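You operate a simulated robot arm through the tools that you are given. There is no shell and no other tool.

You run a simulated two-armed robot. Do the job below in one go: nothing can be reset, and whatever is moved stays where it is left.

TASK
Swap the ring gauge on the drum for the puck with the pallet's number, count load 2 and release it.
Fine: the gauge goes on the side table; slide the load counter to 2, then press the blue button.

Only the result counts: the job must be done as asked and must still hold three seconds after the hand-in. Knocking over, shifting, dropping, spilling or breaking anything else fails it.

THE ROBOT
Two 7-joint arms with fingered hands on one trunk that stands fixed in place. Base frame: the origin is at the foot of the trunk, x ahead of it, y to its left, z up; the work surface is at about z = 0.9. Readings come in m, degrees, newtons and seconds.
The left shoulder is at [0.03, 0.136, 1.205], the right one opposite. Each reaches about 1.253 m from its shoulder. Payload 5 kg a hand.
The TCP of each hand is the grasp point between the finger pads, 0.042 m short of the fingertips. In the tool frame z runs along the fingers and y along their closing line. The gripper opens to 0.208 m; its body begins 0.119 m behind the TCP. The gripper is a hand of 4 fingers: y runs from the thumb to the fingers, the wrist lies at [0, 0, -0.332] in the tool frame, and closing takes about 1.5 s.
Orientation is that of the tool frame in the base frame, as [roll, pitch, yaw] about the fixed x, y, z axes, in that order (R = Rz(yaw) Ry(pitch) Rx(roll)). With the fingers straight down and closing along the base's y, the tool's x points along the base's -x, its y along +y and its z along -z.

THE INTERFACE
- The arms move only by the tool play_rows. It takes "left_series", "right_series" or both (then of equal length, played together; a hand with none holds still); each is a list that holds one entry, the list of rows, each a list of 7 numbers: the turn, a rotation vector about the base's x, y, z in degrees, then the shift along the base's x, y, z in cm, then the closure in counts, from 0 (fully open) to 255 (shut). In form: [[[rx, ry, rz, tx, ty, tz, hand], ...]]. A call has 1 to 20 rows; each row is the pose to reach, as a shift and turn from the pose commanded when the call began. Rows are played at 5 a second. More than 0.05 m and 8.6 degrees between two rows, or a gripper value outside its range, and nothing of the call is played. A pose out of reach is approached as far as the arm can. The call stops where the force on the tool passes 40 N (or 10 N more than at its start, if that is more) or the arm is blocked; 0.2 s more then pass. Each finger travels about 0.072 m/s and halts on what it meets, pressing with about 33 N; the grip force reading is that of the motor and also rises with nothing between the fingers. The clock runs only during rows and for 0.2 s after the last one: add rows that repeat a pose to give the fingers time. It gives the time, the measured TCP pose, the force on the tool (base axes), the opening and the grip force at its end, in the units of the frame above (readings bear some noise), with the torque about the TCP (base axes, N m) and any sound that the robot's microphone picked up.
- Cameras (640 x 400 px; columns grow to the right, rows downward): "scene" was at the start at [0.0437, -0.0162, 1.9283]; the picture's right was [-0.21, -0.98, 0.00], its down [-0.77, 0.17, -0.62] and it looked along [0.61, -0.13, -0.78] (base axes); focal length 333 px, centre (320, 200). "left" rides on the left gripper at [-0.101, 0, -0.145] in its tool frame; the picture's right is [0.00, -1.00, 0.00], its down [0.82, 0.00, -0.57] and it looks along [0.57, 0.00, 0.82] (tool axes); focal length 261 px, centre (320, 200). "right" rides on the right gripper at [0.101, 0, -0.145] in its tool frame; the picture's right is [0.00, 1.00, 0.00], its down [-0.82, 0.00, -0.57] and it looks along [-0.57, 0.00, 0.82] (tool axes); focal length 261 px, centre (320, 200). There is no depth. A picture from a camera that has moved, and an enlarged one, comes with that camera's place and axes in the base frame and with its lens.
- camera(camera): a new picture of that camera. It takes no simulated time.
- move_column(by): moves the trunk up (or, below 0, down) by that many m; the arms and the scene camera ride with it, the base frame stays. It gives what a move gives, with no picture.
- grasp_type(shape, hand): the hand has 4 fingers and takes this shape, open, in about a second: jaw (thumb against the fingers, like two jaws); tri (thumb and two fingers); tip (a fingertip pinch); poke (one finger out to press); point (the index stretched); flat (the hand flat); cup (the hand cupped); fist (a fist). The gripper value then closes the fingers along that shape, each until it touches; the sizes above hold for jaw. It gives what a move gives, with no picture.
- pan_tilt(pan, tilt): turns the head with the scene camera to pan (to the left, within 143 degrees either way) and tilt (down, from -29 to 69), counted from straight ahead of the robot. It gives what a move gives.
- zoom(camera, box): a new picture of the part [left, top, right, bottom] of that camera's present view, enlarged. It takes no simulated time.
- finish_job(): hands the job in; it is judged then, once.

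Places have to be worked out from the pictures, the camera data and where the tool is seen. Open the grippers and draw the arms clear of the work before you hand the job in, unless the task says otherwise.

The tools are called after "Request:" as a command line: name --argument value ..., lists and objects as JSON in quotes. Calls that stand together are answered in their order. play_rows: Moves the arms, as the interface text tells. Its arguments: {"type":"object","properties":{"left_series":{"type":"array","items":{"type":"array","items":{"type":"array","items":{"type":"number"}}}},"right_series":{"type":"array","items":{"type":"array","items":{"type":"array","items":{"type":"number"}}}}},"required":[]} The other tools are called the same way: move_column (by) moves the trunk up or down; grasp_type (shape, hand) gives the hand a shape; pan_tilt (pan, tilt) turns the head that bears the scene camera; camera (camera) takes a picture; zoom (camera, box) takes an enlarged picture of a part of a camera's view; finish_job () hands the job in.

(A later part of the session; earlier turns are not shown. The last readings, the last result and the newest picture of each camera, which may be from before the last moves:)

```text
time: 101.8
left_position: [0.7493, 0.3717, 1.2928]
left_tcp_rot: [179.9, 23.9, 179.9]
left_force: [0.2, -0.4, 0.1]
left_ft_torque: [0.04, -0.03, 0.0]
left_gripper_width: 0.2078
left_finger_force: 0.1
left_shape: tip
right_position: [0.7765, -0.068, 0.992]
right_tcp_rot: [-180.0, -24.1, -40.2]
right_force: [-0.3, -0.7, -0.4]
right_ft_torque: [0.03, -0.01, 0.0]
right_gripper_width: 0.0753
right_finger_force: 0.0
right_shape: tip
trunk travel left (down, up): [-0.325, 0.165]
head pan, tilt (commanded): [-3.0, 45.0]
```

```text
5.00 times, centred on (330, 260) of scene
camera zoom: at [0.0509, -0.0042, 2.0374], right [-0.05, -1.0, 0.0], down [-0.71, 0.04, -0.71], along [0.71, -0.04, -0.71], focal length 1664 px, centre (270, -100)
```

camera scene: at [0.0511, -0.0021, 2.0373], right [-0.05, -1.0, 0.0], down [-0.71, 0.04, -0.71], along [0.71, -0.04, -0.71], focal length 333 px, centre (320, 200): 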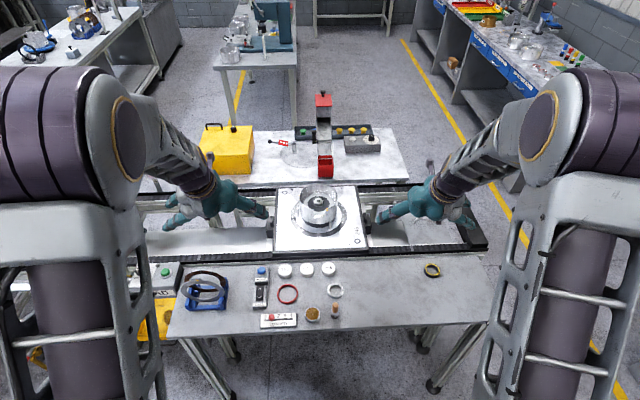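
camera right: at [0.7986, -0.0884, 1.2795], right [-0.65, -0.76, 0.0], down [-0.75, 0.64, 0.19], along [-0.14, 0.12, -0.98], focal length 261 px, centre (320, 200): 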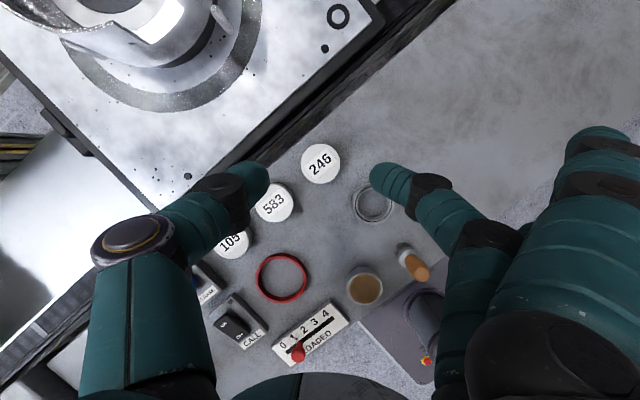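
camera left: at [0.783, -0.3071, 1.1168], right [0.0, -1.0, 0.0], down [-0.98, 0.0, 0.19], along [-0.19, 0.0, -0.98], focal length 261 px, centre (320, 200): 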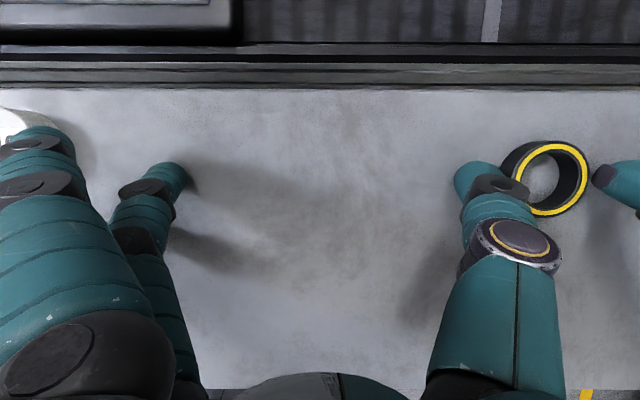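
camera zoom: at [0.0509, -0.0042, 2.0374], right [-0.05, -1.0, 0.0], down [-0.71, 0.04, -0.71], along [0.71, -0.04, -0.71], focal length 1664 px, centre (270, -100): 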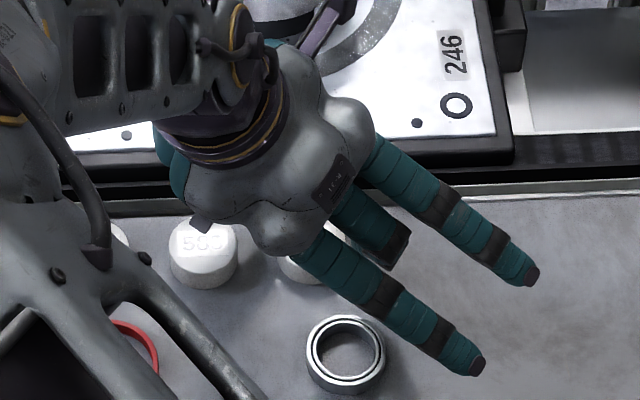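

Alignment is within 2 mm. I lower to grasp height (TCP ≈ 0.946) and close on the puck.

Request:
play_rows --right_series '[[[0, 0, 0, -0.1, 0.1, -1.5, 163], [0, 0, 0, -0.15, 0.12, -3, 163], [0, 0, 0, -0.15, 0.12, -4.2, 163], [0, 0, 0, -0.15, 0.12, -4.75, 163], [0, 0, 0, -0.15, 0.12, -4.75, 163]]]'

Request:
zoom --camera "right" --box '[200, 90, 440, 240]'

```text
time: 103.0
left_position: [0.749, 0.3708, 1.2927]
left_tcp_rot: [-180.0, 24.0, 180.0]
left_force: [0.6, -0.6, 0.4]
left_ft_torque: [-0.01, -0.01, -0.02]
left_gripper_width: 0.2079
left_finger_force: 0.0
left_shape: tip
right_position: [0.775, -0.0681, 0.9452]
right_tcp_rot: [-179.9, -23.9, -40.3]
right_force: [0.0, 0.0, 0.0]
right_ft_torque: [0.02, 0.0, 0.02]
right_gripper_width: 0.0753
right_finger_force: 0.0
right_shape: tip
trunk travel left (down, up): [-0.325, 0.165]
head pan, tilt (commanded): [-3.0, 45.0]
```

```text
2.67 times, centred on (320, 165) of right
camera zoom: at [0.7997, -0.0912, 1.1199], right [-0.65, -0.76, 0.0], down [-0.75, 0.64, 0.19], along [-0.14, 0.12, -0.98], focal length 695 px, centre (320, 293)
```

zoom: 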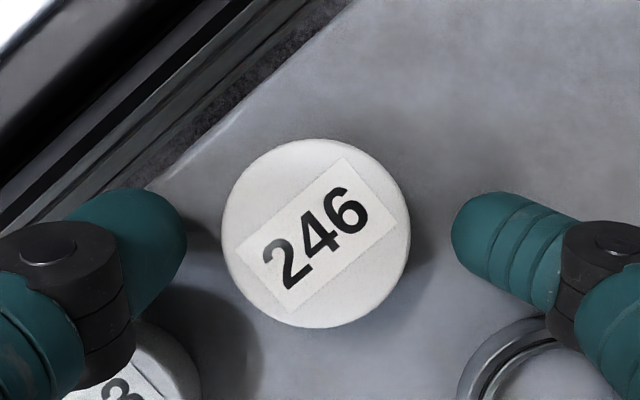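

Centred; now I close the pinch.

Request:
play_rows --right_series '[[[0, 0, 0, 0, 0, 0, 172], [0, 0, 0, 0, 0, 0, 181], [0, 0, 0, 0, 0, 0, 190], [0, 0, 0, 0, 0, 0, 200], [0, 0, 0, 0, 0, 0, 215], [0, 0, 0, 0, 0, 0, 230], [0, 0, 0, 0, 0, 0, 230], [0, 0, 0, 0, 0, 0, 230]]]'

Request:
zoom --camera "right" --box '[200, 90, 440, 240]'

```text
time: 104.8
left_position: [0.7496, 0.3709, 1.2921]
left_tcp_rot: [180.0, 24.1, 180.0]
left_force: [0.2, -0.2, -0.2]
left_ft_torque: [-0.01, 0.01, 0.01]
left_gripper_width: 0.2081
left_finger_force: 0.1
left_shape: tip
right_position: [0.775, -0.0672, 0.9456]
right_tcp_rot: [-180.0, -24.0, -40.2]
right_force: [0.1, -0.6, -0.1]
right_ft_torque: [-0.03, 0.07, -0.02]
right_gripper_width: 0.0471
right_finger_force: 33.4
right_shape: tip
trunk travel left (down, up): [-0.325, 0.165]
head pan, tilt (commanded): [-3.0, 45.0]
```

```text
2.67 times, centred on (320, 165) of right
camera zoom: at [0.7997, -0.0912, 1.1199], right [-0.65, -0.76, 0.0], down [-0.75, 0.64, 0.19], along [-0.14, 0.12, -0.98], focal length 695 px, centre (320, 293)
```

zoom: 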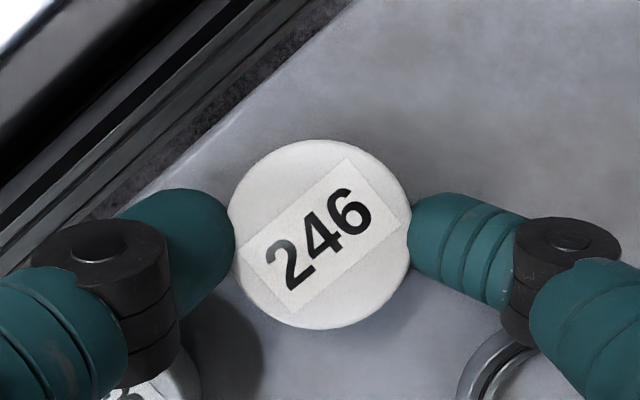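

Grip holds at 33 N with the puck between the tips. I lift it straight up a few centimetres and check.

Request:
play_rows --right_series '[[[0, 0, 0, 0, 0, 0.4, 230], [0, 0, 0, 0, 0, 1.2, 230], [0, 0, 0, 0, 0, 2.5, 230], [0, 0, 0, 0, 0, 4.5, 230], [0, 0, 0, 0, 0, 7, 230], [0, 0, 0, 0, 0, 10, 230], [0, 0, 0, 0, 0, 13, 230], [0, 0, 0, 0, 0, 15, 230], [0, 0, 0, 0, 0, 15, 230]]]'

Request:
camera --camera "right"

Request:
camera --camera "left"

Request:
camera --camera "scene"

```text
time: 106.8
left_position: [0.7496, 0.3721, 1.2924]
left_tcp_rot: [-179.9, 24.0, -179.9]
left_force: [-0.3, 0.0, -0.4]
left_ft_torque: [0.02, 0.03, 0.02]
left_gripper_width: 0.2075
left_finger_force: 0.0
left_shape: tip
right_position: [0.7769, -0.0672, 1.0961]
right_tcp_rot: [-179.9, -24.0, -40.1]
right_force: [1.2, -0.9, -1.5]
right_ft_torque: [0.0, 0.01, 0.01]
right_gripper_width: 0.0473
right_finger_force: 32.6
right_shape: tip
trunk travel left (down, up): [-0.325, 0.165]
head pan, tilt (commanded): [-3.0, 45.0]
```

```text
taken
camera right: at [0.8012, -0.0903, 1.2702], right [-0.65, -0.76, 0.0], down [-0.75, 0.64, 0.19], along [-0.14, 0.12, -0.98], focal length 261 px, centre (320, 200)
```

right: 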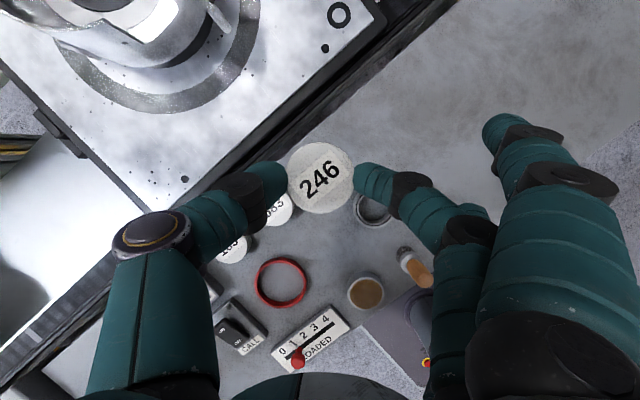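

```text
taken
camera left: at [0.7836, 0.3715, 1.4664], right [0.0, -1.0, 0.0], down [-0.98, 0.0, 0.19], along [-0.19, 0.0, -0.98], focal length 261 px, centre (320, 200)
```

left: 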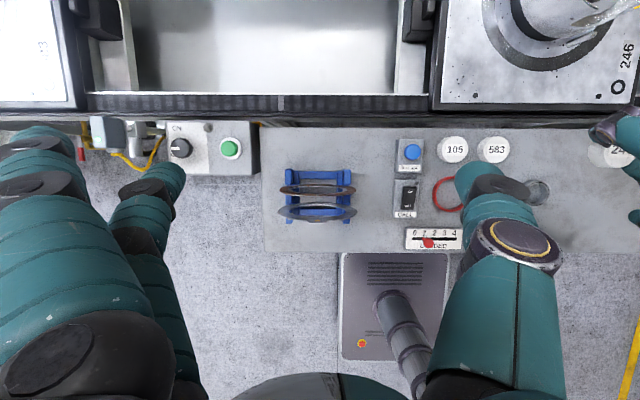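

```text
taken
camera scene: at [0.0518, -0.004, 2.0373], right [-0.05, -1.0, 0.0], down [-0.71, 0.04, -0.71], along [0.71, -0.04, -0.71], focal length 333 px, centre (320, 200)
```

scene: 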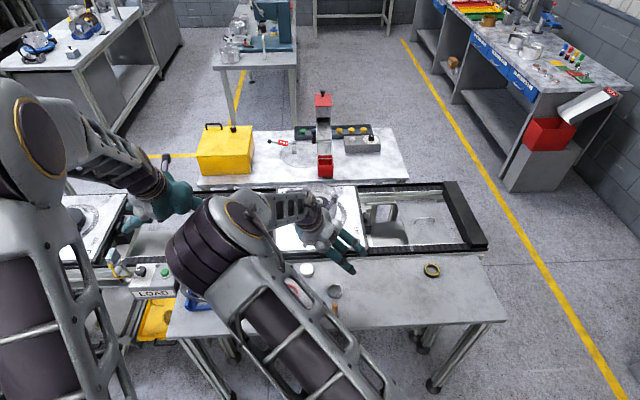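

The puck is held securely. I measure where its centre sits relative to the hand.

Request:
zoom --camera "right" --box '[240, 120, 400, 220]'

Request:
zoom --camera "left" --box '[580, 90, 640, 230]'

```text
4.00 times, centred on (320, 170) of right
camera zoom: at [0.8012, -0.0903, 1.2702], right [-0.65, -0.76, 0.0], down [-0.75, 0.64, 0.19], along [-0.14, 0.12, -0.98], focal length 1043 px, centre (320, 320)
```

zoom: 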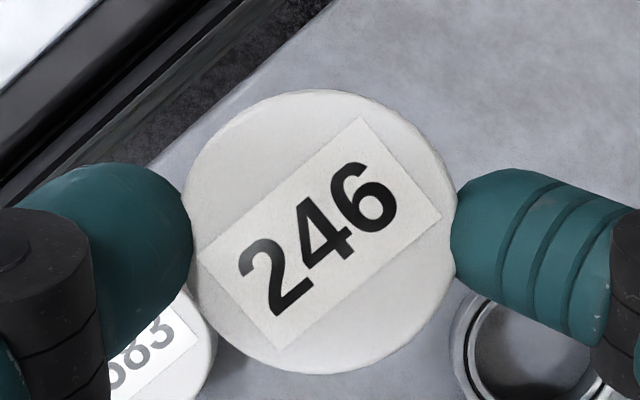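

```text
2.86 times, centred on (610, 160) of left
camera zoom: at [0.7836, 0.3715, 1.4664], right [0.0, -1.0, 0.0], down [-0.98, 0.0, 0.19], along [-0.19, 0.0, -0.98], focal length 745 px, centre (-509, 314)
```

zoom: 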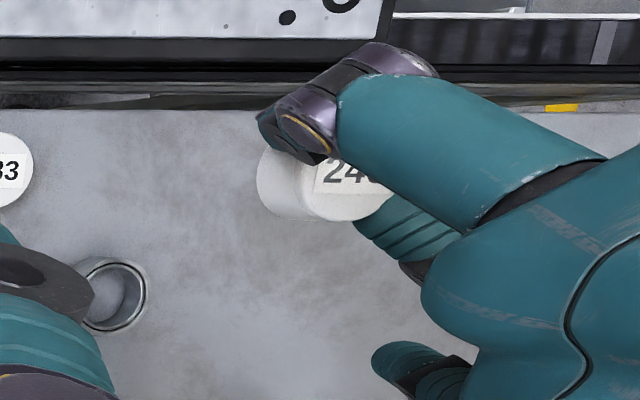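

The puck centre sits 12 mm ahead of the TCP along the tilt, on the pinch axis, as expected. I turn back +40° and move up to just short of the drum, so the right camera can fix the hub position.

Request:
play_rows --right_series '[[[0, 0, 0, 0, 0, 2, 230], [0, 0, 5, 1, 0.2, 4.5, 230], [0, 0, 10, 3, 0.5, 6.4, 230], [0, 0, 15, 5.5, 0.8, 6.4, 230], [0, 0, 20, 8, 1.1, 6.4, 230], [0, 0, 25, 10.5, 1.4, 6.4, 230], [0, 0, 30, 13, 1.6, 6.4, 230], [0, 0, 35, 14.7, 1.8, 6.4, 230], [0, 0, 40, 15.4, 1.84, 6.4, 230], [0, 0, 40, 15.4, 1.84, 6.4, 230], [0, 0, 40, 15.4, 1.84, 6.4, 230]]]'

Request:
camera --camera "right"

Request:
camera --camera "scene"

```text
time: 109.2
left_position: [0.749, 0.3705, 1.2928]
left_tcp_rot: [180.0, 24.0, 180.0]
left_force: [-0.2, -0.8, -0.3]
left_ft_torque: [0.02, -0.01, 0.02]
left_gripper_width: 0.2081
left_finger_force: 0.1
left_shape: tip
right_position: [0.9303, -0.0497, 1.1599]
right_tcp_rot: [-179.9, -24.0, -0.3]
right_force: [0.1, -0.7, -0.3]
right_ft_torque: [0.02, 0.02, 0.0]
right_gripper_width: 0.0471
right_finger_force: 33.2
right_shape: tip
trunk travel left (down, up): [-0.325, 0.165]
head pan, tilt (commanded): [-3.0, 45.0]
```

```text
taken
camera right: at [0.9631, -0.0516, 1.3347], right [-0.01, -1.0, 0.0], down [-0.98, 0.01, 0.19], along [-0.19, 0.0, -0.98], focal length 261 px, centre (320, 200)
```

right: 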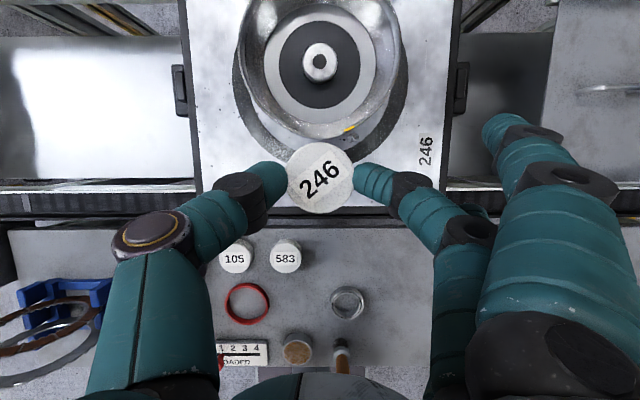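

```text
taken
camera scene: at [0.0515, -0.0045, 2.0373], right [-0.05, -1.0, 0.0], down [-0.71, 0.04, -0.71], along [0.71, -0.04, -0.71], focal length 333 px, centre (320, 200)
```

scene: 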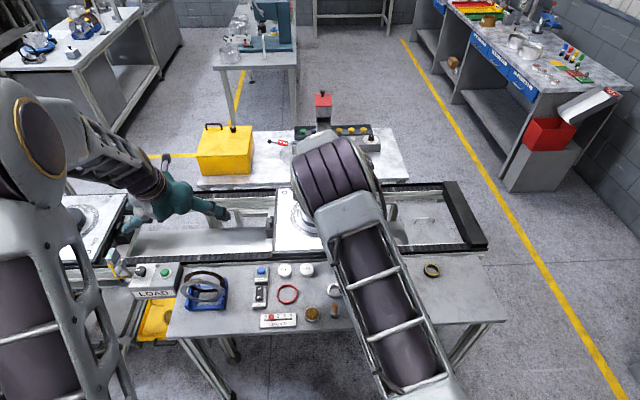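

The hub is in clear view ahead of the puck. Zooming to fix it precisely.

Request:
zoom --camera "right" --box '[260, 20, 380, 110]'

Request:
zoom --camera "right" --box '[240, 120, 400, 220]'

```text
4.44 times, centred on (320, 65) of right
camera zoom: at [0.9631, -0.0516, 1.3347], right [-0.01, -1.0, 0.0], down [-0.98, 0.01, 0.19], along [-0.19, 0.0, -0.98], focal length 1158 px, centre (320, 800)
```

zoom: 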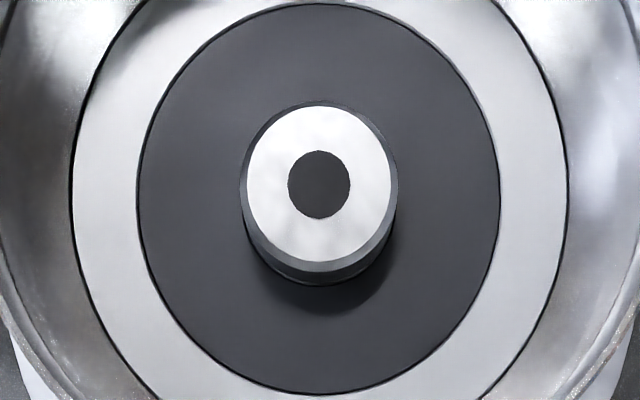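

```text
4.00 times, centred on (320, 170) of right
camera zoom: at [0.9631, -0.0516, 1.3347], right [-0.01, -1.0, 0.0], down [-0.98, 0.01, 0.19], along [-0.19, 0.0, -0.98], focal length 1043 px, centre (320, 320)
```

zoom: 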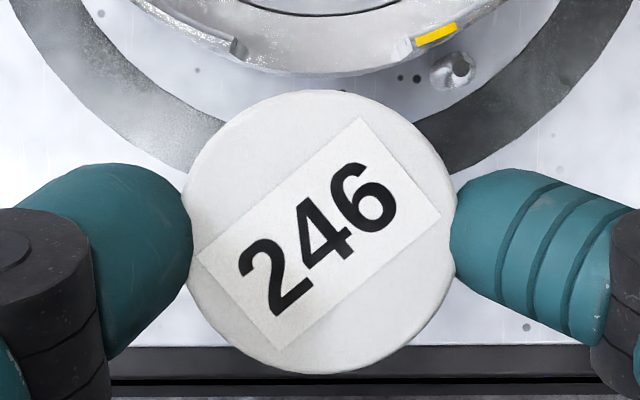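

Hub centre measures (1.059, -0.052) from the same camera, so the puck needs +11.75 cm in x. I move over the drum, then lower to just above the stub.

Request:
play_rows --right_series '[[[0, 0, 0, 2, 0, 0, 230], [0, 0, 0, 5, 0, 0, 230], [0, 0, 0, 8, 0, 0, 230], [0, 0, 0, 10.5, 0, 0, 230], [0, 0, 0, 11.75, 0, 0, 230], [0, 0, 0, 11.75, 0, -1.5, 230], [0, 0, 0, 11.75, 0, -3.5, 230], [0, 0, 0, 11.75, 0, -5.5, 230], [0, 0, 0, 11.75, 0, -7, 230], [0, 0, 0, 11.75, 0, -7, 230], [0, 0, 0, 11.75, 0, -7, 230]]]'

Request:
camera --camera "right"

Request:
zoom --camera "scene" --box '[270, 150, 370, 230]'

```text
time: 111.6
left_position: [0.7502, 0.3721, 1.2937]
left_tcp_rot: [180.0, 24.0, 179.9]
left_force: [0.2, 0.2, 0.3]
left_ft_torque: [-0.01, 0.01, -0.02]
left_gripper_width: 0.2077
left_finger_force: 0.1
left_shape: tip
right_position: [1.0472, -0.0486, 1.0893]
right_tcp_rot: [-179.9, -24.0, -0.2]
right_force: [-0.1, -0.1, -0.1]
right_ft_torque: [0.01, 0.02, 0.01]
right_gripper_width: 0.0474
right_finger_force: 33.2
right_shape: tip
trunk travel left (down, up): [-0.325, 0.165]
head pan, tilt (commanded): [-3.0, 45.0]
```

```text
taken
camera right: at [1.0794, -0.0502, 1.263], right [-0.01, -1.0, 0.0], down [-0.98, 0.01, 0.19], along [-0.19, 0.0, -0.98], focal length 261 px, centre (320, 200)
```

right: 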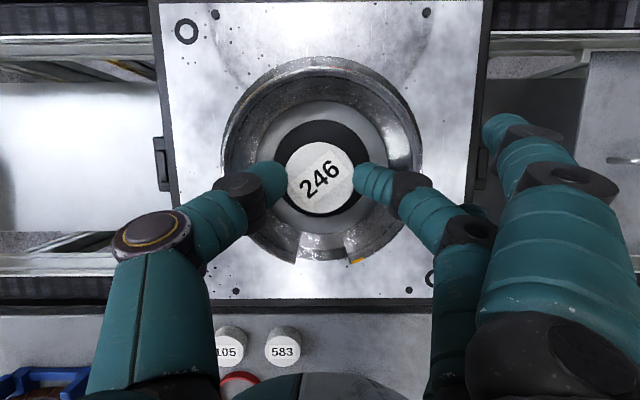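

```text
5.00 times, centred on (320, 190) of scene
camera zoom: at [0.0516, -0.004, 2.0373], right [-0.05, -1.0, 0.0], down [-0.71, 0.04, -0.71], along [0.71, -0.04, -0.71], focal length 1664 px, centre (320, 250)
```

zoom: 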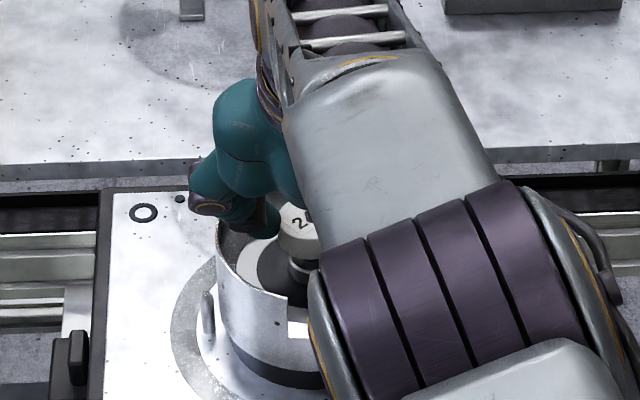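

Checking concentricity with the black hub disc in a zoom before the final lowering.

Request:
zoom --camera "right" --box '[210, 50, 430, 270]'

Request:
zoom --camera "right" --box '[250, 100, 390, 220]'

```text
1.82 times, centred on (320, 160) of right
camera zoom: at [1.0794, -0.0502, 1.263], right [-0.01, -1.0, 0.0], down [-0.98, 0.01, 0.19], along [-0.19, 0.0, -0.98], focal length 474 px, centre (320, 273)
```

zoom: 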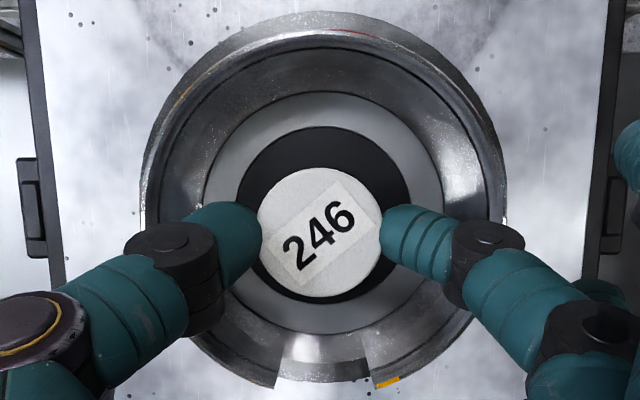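

```text
3.33 times, centred on (320, 160) of right
camera zoom: at [1.0794, -0.0502, 1.263], right [-0.01, -1.0, 0.0], down [-0.98, 0.01, 0.19], along [-0.19, 0.0, -0.98], focal length 869 px, centre (320, 333)
```

zoom: 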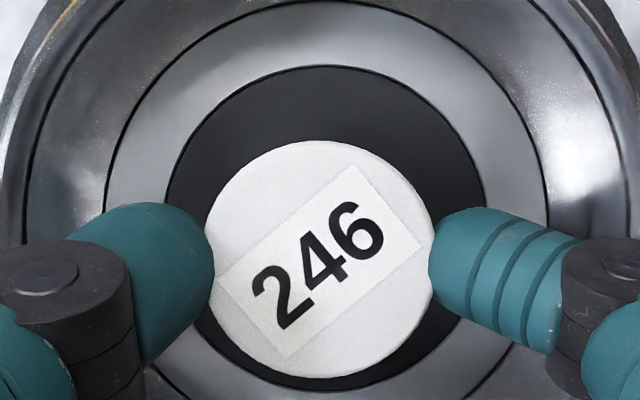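

The puck needs about +1.8 mm in x and -1.8 mm in y. I correct that and lower to a few millimetres above the stub.

Request:
play_rows --right_series '[[[0, 0, 0, 0.1, -0.1, 0, 230], [0, 0, 0, 0.18, -0.18, 0, 230], [0, 0, 0, 0.18, -0.18, -0.6, 230], [0, 0, 0, 0.18, -0.18, -1.2, 230], [0, 0, 0, 0.18, -0.18, -1.7, 230], [0, 0, 0, 0.18, -0.18, -1.7, 230]]]'

Request:
zoom --camera "right" --box '[250, 100, 390, 220]'

Request:
zoom --camera "left" --box '[480, 0, 640, 100]'

```text
time: 113.0
left_position: [0.7505, 0.3712, 1.2929]
left_tcp_rot: [-179.9, 24.0, -180.0]
left_force: [-0.2, -0.5, 0.7]
left_ft_torque: [0.03, -0.01, 0.01]
left_gripper_width: 0.208
left_finger_force: 0.1
left_shape: tip
right_position: [1.0486, -0.0518, 1.0731]
right_tcp_rot: [-179.9, -24.0, -0.2]
right_force: [-0.8, -1.1, 0.2]
right_ft_torque: [-0.03, 0.04, 0.0]
right_gripper_width: 0.0474
right_finger_force: 33.1
right_shape: tip
trunk travel left (down, up): [-0.325, 0.165]
head pan, tilt (commanded): [-3.0, 45.0]
```

```text
3.33 times, centred on (320, 160) of right
camera zoom: at [1.082, -0.0527, 1.2473], right [-0.01, -1.0, 0.0], down [-0.98, 0.01, 0.19], along [-0.19, 0.0, -0.98], focal length 869 px, centre (320, 333)
```

zoom: 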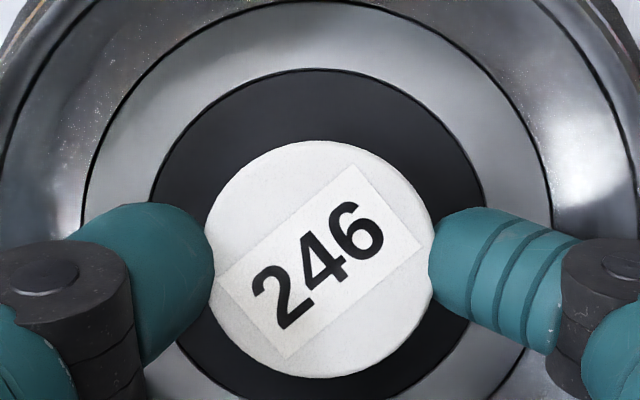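

```text
4.00 times, centred on (560, 50) of left
camera zoom: at [0.7832, 0.3715, 1.4667], right [0.0, -1.0, 0.0], down [-0.98, 0.0, 0.19], along [-0.19, 0.0, -0.98], focal length 1043 px, centre (-640, 800)
```

zoom: 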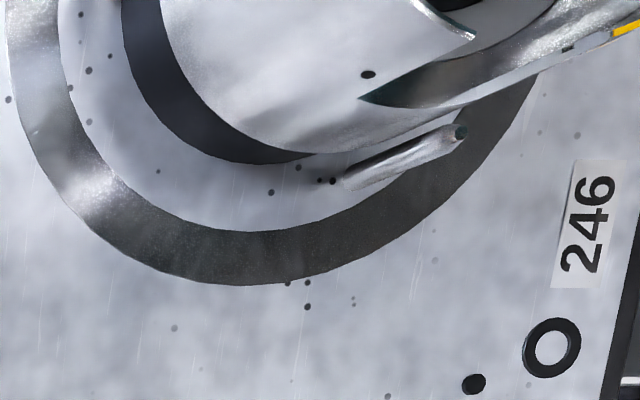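

Puck and hub disc are now concentric within about 0.5 mm. I lower in small steps watching for contact with the stub.

Request:
play_rows --right_series '[[[0, 0, 0, 0, 0, -0.15, 230], [0, 0, 0, 0, 0, -0.3, 230], [0, 0, 0, 0, 0, -0.45, 230], [0, 0, 0, 0, 0, -0.45, 230]]]'

```text
time: 114.0
left_position: [0.7495, 0.3715, 1.2928]
left_tcp_rot: [180.0, 24.0, -180.0]
left_force: [0.3, 0.5, 0.1]
left_ft_torque: [0.02, 0.0, -0.01]
left_gripper_width: 0.2079
left_finger_force: 0.2
left_shape: tip
right_position: [1.0477, -0.0503, 1.0683]
right_tcp_rot: [-180.0, -23.9, -0.2]
right_force: [-0.3, 0.5, -0.4]
right_ft_torque: [-0.02, 0.01, -0.01]
right_gripper_width: 0.0471
right_finger_force: 33.3
right_shape: tip
trunk travel left (down, up): [-0.325, 0.165]
head pan, tilt (commanded): [-3.0, 45.0]
```

No contact yet at TCP 1.068. I continue down in 1 mm steps.

Request:
play_rows --right_series '[[[0, 0, 0, 0, 0, -0.1, 230], [0, 0, 0, 0, 0, -0.2, 230], [0, 0, 0, 0, 0, -0.3, 230], [0, 0, 0, 0, 0, -0.3, 230]]]'

Request:
zoom --camera "right" --box '[250, 100, 390, 220]'

```text
time: 115.0
left_position: [0.7497, 0.3718, 1.2929]
left_tcp_rot: [180.0, 23.9, -180.0]
left_force: [0.6, -0.1, -0.2]
left_ft_torque: [-0.02, 0.01, 0.0]
left_gripper_width: 0.2081
left_finger_force: 0.0
left_shape: tip
right_position: [1.0487, -0.0511, 1.0652]
right_tcp_rot: [-180.0, -23.9, -0.2]
right_force: [-0.5, -0.5, -0.5]
right_ft_torque: [-0.01, 0.03, -0.01]
right_gripper_width: 0.0471
right_finger_force: 33.0
right_shape: tip
trunk travel left (down, up): [-0.325, 0.165]
head pan, tilt (commanded): [-3.0, 45.0]
```

```text
3.33 times, centred on (320, 160) of right
camera zoom: at [1.081, -0.0529, 1.2394], right [-0.01, -1.0, 0.0], down [-0.98, 0.01, 0.19], along [-0.19, 0.0, -0.98], focal length 869 px, centre (320, 333)
```

zoom: 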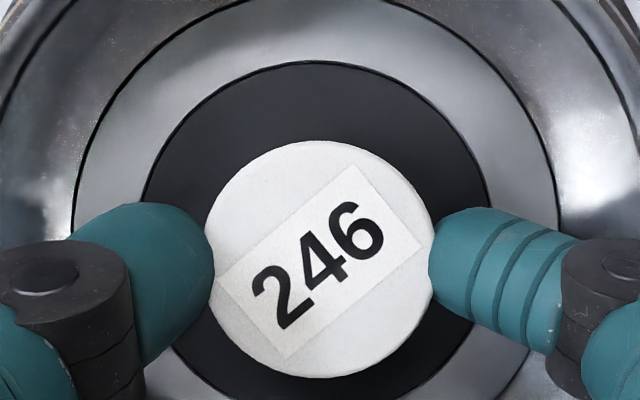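

Still free with the puck bottom at about 1.020. I keep going 1 mm at a time.

Request:
play_rows --right_series '[[[0, 0, 0, 0, 0.05, -0.1, 230], [0, 0, 0, 0, 0.05, -0.2, 230], [0, 0, 0, 0, 0.05, -0.2, 230]]]'

```text
time: 115.8
left_position: [0.7487, 0.3719, 1.2931]
left_tcp_rot: [-180.0, 24.0, -180.0]
left_force: [-0.9, -0.2, 0.4]
left_ft_torque: [0.02, 0.0, -0.01]
left_gripper_width: 0.2076
left_finger_force: 0.1
left_shape: tip
right_position: [1.0493, -0.0512, 1.0644]
right_tcp_rot: [-179.9, -24.0, -0.2]
right_force: [0.8, 0.3, 0.1]
right_ft_torque: [0.02, -0.01, -0.01]
right_gripper_width: 0.0473
right_finger_force: 33.0
right_shape: tip
trunk travel left (down, up): [-0.325, 0.165]
head pan, tilt (commanded): [-3.0, 45.0]
```

Force nearly unchanged; I continue 2 mm further and watch closely.

Request:
play_rows --right_series '[[[0, 0, 0, 0, 0, -0.1, 230], [0, 0, 0, 0, 0, -0.2, 230], [0, 0, 0, 0, 0, -0.2, 230]]]'

Request:
zoom --camera "right" --box '[250, 100, 390, 220]'

```text
time: 116.6
left_position: [0.749, 0.371, 1.2925]
left_tcp_rot: [180.0, 24.0, -179.9]
left_force: [-0.3, -0.2, -0.1]
left_ft_torque: [0.03, 0.03, -0.02]
left_gripper_width: 0.2078
left_finger_force: 0.0
left_shape: tip
right_position: [1.049, -0.049, 1.0618]
right_tcp_rot: [-179.8, -24.1, -0.1]
right_force: [-0.1, -0.1, -0.1]
right_ft_torque: [-0.02, -0.01, 0.0]
right_gripper_width: 0.047
right_finger_force: 32.8
right_shape: tip
trunk travel left (down, up): [-0.325, 0.165]
head pan, tilt (commanded): [-3.0, 45.0]
```

```text
3.33 times, centred on (320, 160) of right
camera zoom: at [1.0817, -0.0522, 1.2355], right [-0.01, -1.0, 0.0], down [-0.98, 0.01, 0.19], along [-0.19, 0.0, -0.98], focal length 869 px, centre (320, 333)
```

zoom: 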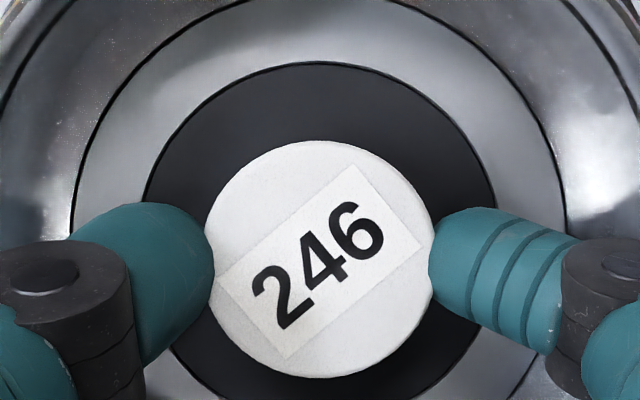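

The puck bottom is already ~5 mm below the stub top with no force, so the puck has a recess that fits over the stub. I keep lowering gently toward its seat.

Request:
play_rows --right_series '[[[0, 0, 0, 0, 0, -0.1, 230], [0, 0, 0, 0, 0, -0.2, 230], [0, 0, 0, 0, 0, -0.3, 230], [0, 0, 0, 0, 0, -0.3, 230]]]'

```text
time: 117.6
left_position: [0.7495, 0.3713, 1.2925]
left_tcp_rot: [-180.0, 24.0, -180.0]
left_force: [-0.4, -0.1, -0.8]
left_ft_torque: [-0.01, 0.0, 0.0]
left_gripper_width: 0.2079
left_finger_force: 0.0
left_shape: tip
right_position: [1.0492, -0.05, 1.0584]
right_tcp_rot: [179.9, -24.0, -0.2]
right_force: [-0.4, 0.1, -0.2]
right_ft_torque: [0.03, 0.02, 0.0]
right_gripper_width: 0.047
right_finger_force: 33.0
right_shape: tip
trunk travel left (down, up): [-0.325, 0.165]
head pan, tilt (commanded): [-3.0, 45.0]
```

Free at 1.058. Another 3 mm, watching force and torque for rim contact.

Request:
play_rows --right_series '[[[0, 0, 0, 0, 0, -0.1, 230], [0, 0, 0, 0, 0, -0.2, 230], [0, 0, 0, 0, 0, -0.3, 230], [0, 0, 0, 0, 0, -0.3, 230]]]'

Request:
zoom --camera "right" --box '[200, 80, 440, 260]'

```text
time: 118.6
left_position: [0.7498, 0.3709, 1.2923]
left_tcp_rot: [180.0, 24.0, 179.9]
left_force: [0.3, -0.1, 0.4]
left_ft_torque: [0.0, 0.02, 0.01]
left_gripper_width: 0.208
left_finger_force: 0.0
left_shape: tip
right_position: [1.0484, -0.0507, 1.0551]
right_tcp_rot: [-179.9, -24.0, -0.1]
right_force: [0.0, 1.1, -0.4]
right_ft_torque: [0.01, -0.03, -0.01]
right_gripper_width: 0.047
right_finger_force: 33.3
right_shape: tip
trunk travel left (down, up): [-0.325, 0.165]
head pan, tilt (commanded): [-3.0, 45.0]
```

```text
2.22 times, centred on (320, 170) of right
camera zoom: at [1.0818, -0.0524, 1.2293], right [-0.01, -1.0, 0.0], down [-0.98, 0.01, 0.19], along [-0.19, 0.0, -0.98], focal length 579 px, centre (320, 267)
```

zoom: 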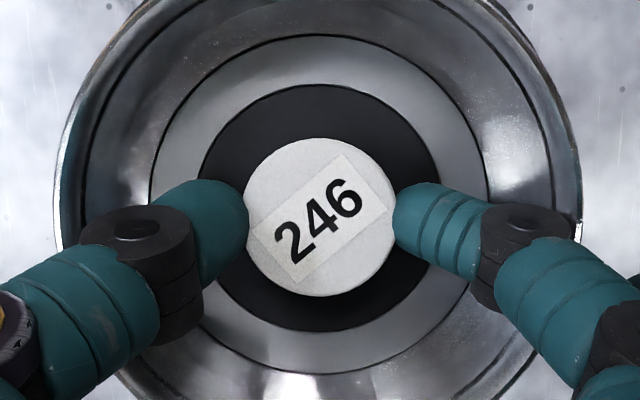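

Still free; the digits are nearing the rim. Continue in 1 mm steps.

Request:
play_rows --right_series '[[[0, 0, 0, 0, 0, -0.1, 230], [0, 0, 0, 0, 0, -0.2, 230], [0, 0, 0, 0, 0, -0.2, 230]]]'

```text
time: 119.4
left_position: [0.7498, 0.3721, 1.2923]
left_tcp_rot: [-179.9, 23.9, -179.9]
left_force: [0.5, -0.9, -0.6]
left_ft_torque: [0.01, 0.01, -0.03]
left_gripper_width: 0.2077
left_finger_force: 0.0
left_shape: tip
right_position: [1.0489, -0.0492, 1.0542]
right_tcp_rot: [-179.9, -24.0, -0.2]
right_force: [0.4, 1.5, 3.2]
right_ft_torque: [-0.14, 0.01, 0.04]
right_gripper_width: 0.0471
right_finger_force: 33.2
right_shape: tip
trunk travel left (down, up): [-0.325, 0.165]
head pan, tilt (commanded): [-3.0, 45.0]
```

Light contact (3 N up, 1.5 N in +y) – consistent with the finger just touching the rim, with the puck about 5 mm above the floor. I ease up slightly, shift 1 mm to +y and lower again to see whether it goes free.

Request:
play_rows --right_series '[[[0, 0, 0, 0, 0, 0.15, 230], [0, 0, 0, 0, 0.1, 0.15, 230], [0, 0, 0, 0, 0.1, 0, 230], [0, 0, 0, 0, 0.1, -0.1, 230], [0, 0, 0, 0, 0.1, -0.1, 230]]]'

Request:
zoom --camera "right" --box '[200, 80, 440, 260]'

```text
time: 120.6
left_position: [0.7494, 0.3716, 1.2931]
left_tcp_rot: [-180.0, 24.1, -180.0]
left_force: [-0.1, -0.3, -0.3]
left_ft_torque: [0.01, -0.02, -0.01]
left_gripper_width: 0.2076
left_finger_force: 0.1
left_shape: tip
right_position: [1.0473, -0.0491, 1.0513]
right_tcp_rot: [-180.0, -24.1, -0.3]
right_force: [-0.2, -0.1, 0.1]
right_ft_torque: [-0.01, 0.0, -0.02]
right_gripper_width: 0.047
right_finger_force: 32.9
right_shape: tip
trunk travel left (down, up): [-0.325, 0.165]
head pan, tilt (commanded): [-3.0, 45.0]
```

```text
2.22 times, centred on (320, 170) of right
camera zoom: at [1.0815, -0.0509, 1.2265], right [-0.01, -1.0, 0.0], down [-0.98, 0.01, 0.19], along [-0.19, 0.0, -0.98], focal length 579 px, centre (320, 267)
```

zoom: 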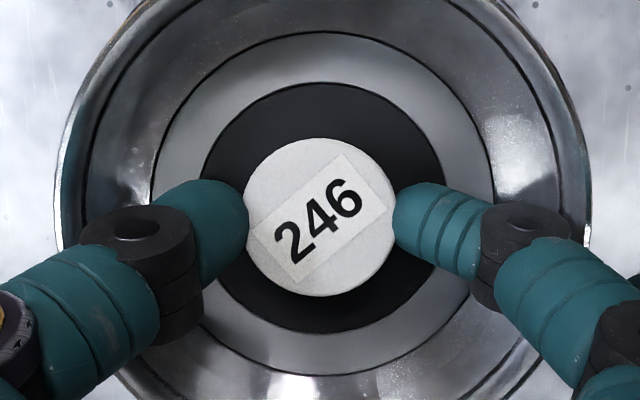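

The contact vanished – it was the rim. I go on lowering toward the floor seat.

Request:
play_rows --right_series '[[[0, 0, 0, 0, 0, -0.1, 230], [0, 0, 0, 0, 0, -0.2, 230], [0, 0, 0, 0, 0, -0.2, 230]]]'

```text
time: 121.4
left_position: [0.7493, 0.3723, 1.2928]
left_tcp_rot: [-180.0, 24.0, 180.0]
left_force: [-0.6, -0.6, -0.5]
left_ft_torque: [-0.01, 0.0, 0.02]
left_gripper_width: 0.2078
left_finger_force: 0.1
left_shape: tip
right_position: [1.048, -0.0483, 1.0505]
right_tcp_rot: [-180.0, -24.1, -0.2]
right_force: [0.9, 2.5, 2.4]
right_ft_torque: [-0.18, 0.01, 0.05]
right_gripper_width: 0.047
right_finger_force: 33.0
right_shape: tip
trunk travel left (down, up): [-0.325, 0.165]
head pan, tilt (commanded): [-3.0, 45.0]
```

The puck is within about 2 mm of its seat; the finger just kisses the rim. I back off 1 mm with a slight +y shift, then open in small steps so the puck settles on its seat.

Request:
play_rows --right_series '[[[0, 0, 0, 0, 0, 0.1, 230], [0, 0, 0, 0, 0.03, 0.1, 215], [0, 0, 0, 0, 0.03, 0.1, 203], [0, 0, 0, 0, 0.03, 0.1, 198], [0, 0, 0, 0, 0.03, 0.1, 196], [0, 0, 0, 0, 0.03, 0.1, 194], [0, 0, 0, 0, 0.03, 0.1, 194]]]'

Request:
zoom --camera "right" --box '[200, 80, 440, 260]'

```text
time: 123.0
left_position: [0.7487, 0.3726, 1.2928]
left_tcp_rot: [-180.0, 24.0, 180.0]
left_force: [-0.1, 0.6, -0.7]
left_ft_torque: [-0.01, 0.04, -0.01]
left_gripper_width: 0.2078
left_finger_force: 0.0
left_shape: tip
right_position: [1.0479, -0.0484, 1.0511]
right_tcp_rot: [180.0, -24.0, -0.2]
right_force: [1.0, 4.1, 2.6]
right_ft_torque: [-0.17, 0.03, 0.09]
right_gripper_width: 0.049
right_finger_force: 0.1
right_shape: tip
trunk travel left (down, up): [-0.325, 0.165]
head pan, tilt (commanded): [-3.0, 45.0]
```

```text
2.22 times, centred on (320, 170) of right
camera zoom: at [1.081, -0.0508, 1.2254], right [-0.01, -1.0, 0.0], down [-0.98, 0.01, 0.19], along [-0.19, 0.0, -0.98], focal length 579 px, centre (320, 267)
```

zoom: 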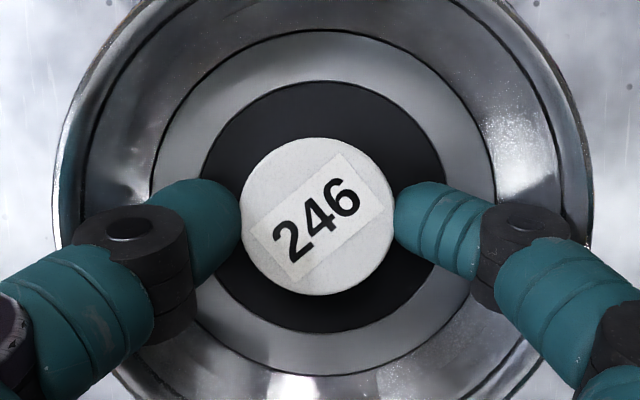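

The grip is released (finger force 0.1). I raise the hand in small steps, opening slightly more as the digits clear the rim.

Request:
play_rows --right_series '[[[0, 0, 0, 0, 0, 0.2, 194], [0, 0, 0, 0, 0, 0.4, 193], [0, 0, 0, 0, 0, 0.7, 191], [0, 0, 0, 0, 0, 1.0, 189], [0, 0, 0, 0, 0, 1.0, 189]]]'

Request:
zoom --camera "right" --box '[200, 80, 440, 260]'

```text
time: 124.2
left_position: [0.7503, 0.371, 1.2921]
left_tcp_rot: [180.0, 24.0, -180.0]
left_force: [0.6, 0.4, -0.5]
left_ft_torque: [-0.01, 0.0, -0.02]
left_gripper_width: 0.208
left_finger_force: 0.1
left_shape: tip
right_position: [1.0489, -0.0492, 1.0614]
right_tcp_rot: [-179.9, -24.1, -0.2]
right_force: [-0.6, 0.4, -0.4]
right_ft_torque: [0.01, 0.0, -0.03]
right_gripper_width: 0.0532
right_finger_force: 0.1
right_shape: tip
trunk travel left (down, up): [-0.325, 0.165]
head pan, tilt (commanded): [-3.0, 45.0]
```

```text
2.22 times, centred on (320, 170) of right
camera zoom: at [1.081, -0.0518, 1.2349], right [-0.01, -1.0, 0.0], down [-0.98, 0.01, 0.19], along [-0.19, 0.0, -0.98], focal length 579 px, centre (320, 267)
```

zoom: 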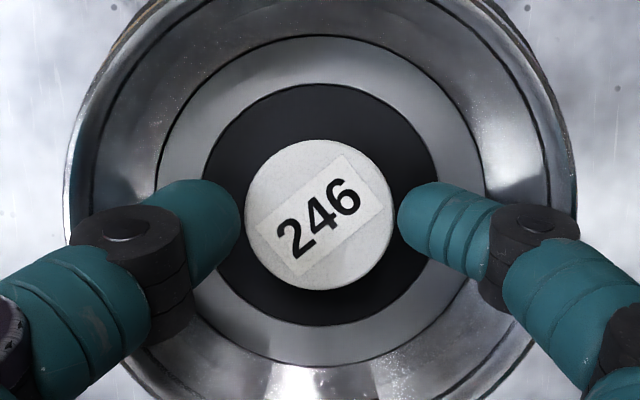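

The puck stays seated, digits clear with no force. I raise the hand straight out of the drum and check the seat.

Request:
play_rows --right_series '[[[0, 0, 0, 0, 0, 0.8, 189], [0, 0, 0, 0, 0, 2, 189], [0, 0, 0, 0, 0, 4, 185], [0, 0, 0, 0, 0, 7, 175], [0, 0, 0, 0, 0, 10, 165], [0, 0, 0, -3, 0, 13, 155], [0, 0, 0, -7, 0, 15, 145], [0, 0, 0, -10, 0, 16, 140], [0, 0, 0, -10, 0, 16, 140]]]'

Request:
camera --camera "right"

Request:
zoom --camera "right" --box '[240, 30, 400, 150]'

Request:
zoom --camera "scene" --box '[270, 160, 370, 240]'

```text
time: 126.2
left_position: [0.7501, 0.3713, 1.2926]
left_tcp_rot: [-180.0, 24.0, -180.0]
left_force: [0.4, -0.5, 0.7]
left_ft_torque: [-0.02, 0.05, 0.02]
left_gripper_width: 0.2077
left_finger_force: 0.1
left_shape: tip
right_position: [0.9473, -0.0465, 1.2237]
right_tcp_rot: [-179.9, -24.0, -0.2]
right_force: [0.4, -0.1, 0.5]
right_ft_torque: [0.02, 0.02, 0.03]
right_gripper_width: 0.0929
right_finger_force: 0.1
right_shape: tip
trunk travel left (down, up): [-0.325, 0.165]
head pan, tilt (commanded): [-3.0, 45.0]
```

```text
taken
camera right: at [0.98, -0.0491, 1.3979], right [-0.01, -1.0, 0.0], down [-0.98, 0.01, 0.19], along [-0.19, 0.0, -0.98], focal length 261 px, centre (320, 200)
```

right: 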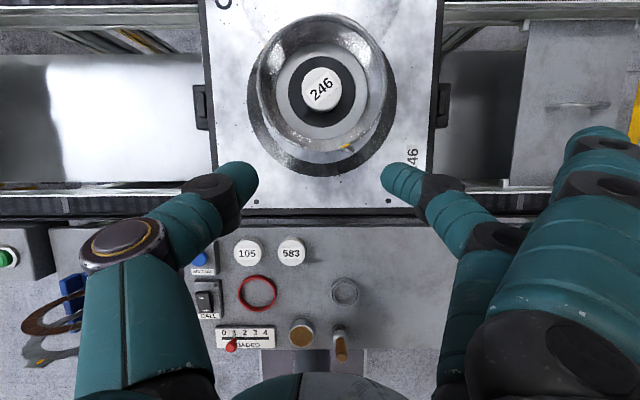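

```text
3.33 times, centred on (320, 90) of right
camera zoom: at [0.98, -0.0491, 1.3979], right [-0.01, -1.0, 0.0], down [-0.98, 0.01, 0.19], along [-0.19, 0.0, -0.98], focal length 869 px, centre (320, 567)
```

zoom: 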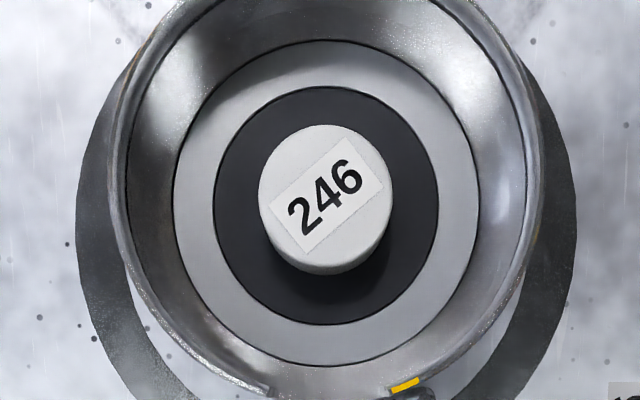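

```text
5.00 times, centred on (320, 200) of scene
camera zoom: at [0.0522, -0.0043, 2.0372], right [-0.05, -1.0, 0.0], down [-0.71, 0.04, -0.71], along [0.71, -0.04, -0.71], focal length 1664 px, centre (320, 200)
```

zoom: 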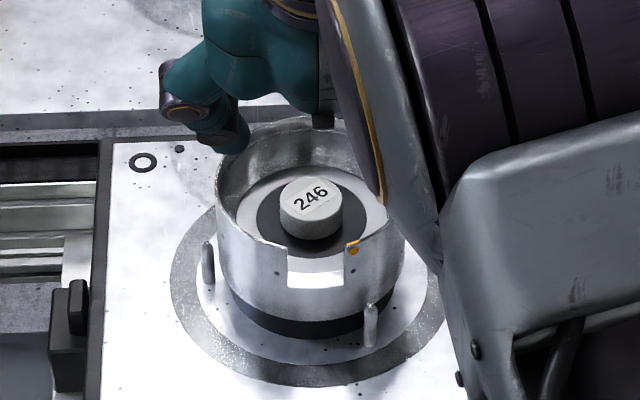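

The puck sits level and concentric on the hub. I withdraw the right hand to its side and look closely at the load counter and release box with the left camera.

Request:
play_rows --right_series '[[[0, 0, 0, -4, -2, 2, 100], [0, 0, 0, -8, -5, 4, 60], [0, 0, 0, -12, -9, 5, 0], [0, 0, 0, -16, -13, 6, 0], [0, 0, 0, -20, -17, 6, 0], [0, 0, 0, -22, -21, 6, 0], [0, 0, 0, -22, -25, 6, 0], [0, 0, 0, -22, -29, 6, 0], [0, 0, 0, -22, -32, 6, 0], [0, 0, 0, -22, -32, 6, 0]]]'

Request:
camera --camera "left"

Request:
zoom --camera "left" --box '[380, 120, 480, 260]'

Request:
camera --camera "scene"

Request:
zoom --camera "scene" --box '[240, 255, 320, 335]'

```text
refused: row 2 steps farther than a row can; nothing moved
```

```text
taken
camera left: at [0.7839, 0.3713, 1.4662], right [0.0, -1.0, 0.0], down [-0.98, 0.0, 0.19], along [-0.19, 0.0, -0.98], focal length 261 px, centre (320, 200)
```

left: 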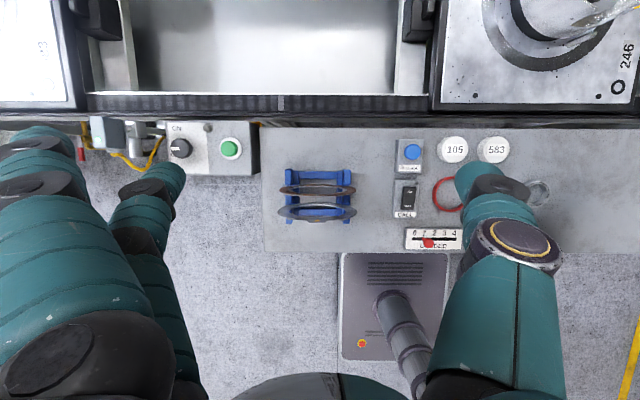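

```text
2.86 times, centred on (430, 190) of left
camera zoom: at [0.7839, 0.3713, 1.4662], right [0.0, -1.0, 0.0], down [-0.98, 0.0, 0.19], along [-0.19, 0.0, -0.98], focal length 745 px, centre (6, 229)
```

zoom: 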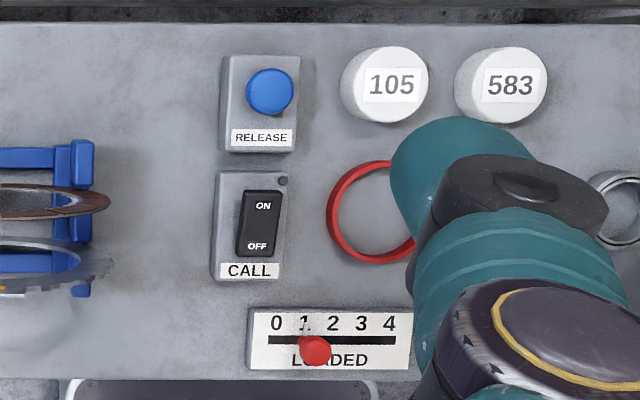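

```text
taken
camera scene: at [0.0522, -0.0043, 2.0372], right [-0.05, -1.0, 0.0], down [-0.71, 0.04, -0.71], along [0.71, -0.04, -0.71], focal length 333 px, centre (320, 200)
```

scene: 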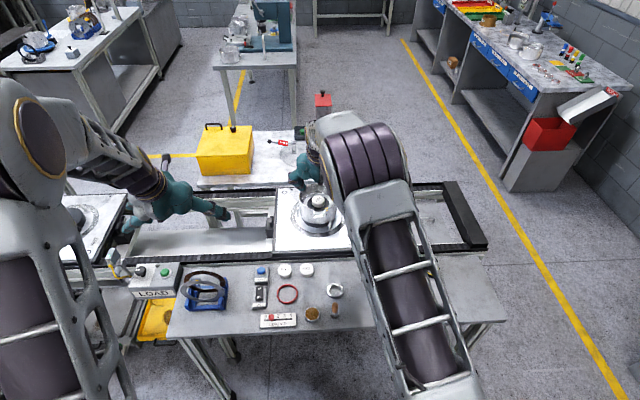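

```text
5.00 times, centred on (280, 295) of scene
camera zoom: at [0.0522, -0.0043, 2.0372], right [-0.05, -1.0, 0.0], down [-0.71, 0.04, -0.71], along [0.71, -0.04, -0.71], focal length 1664 px, centre (520, -275)
```

zoom: 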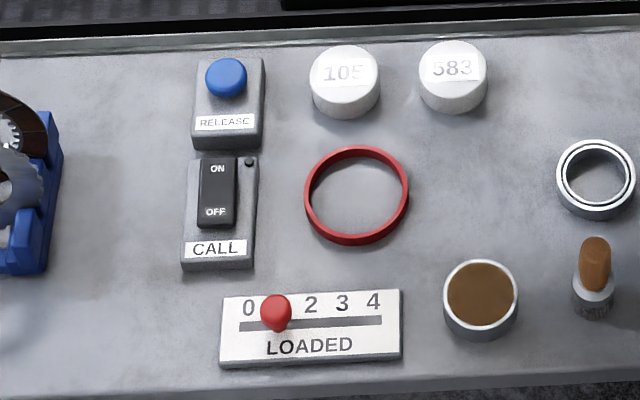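

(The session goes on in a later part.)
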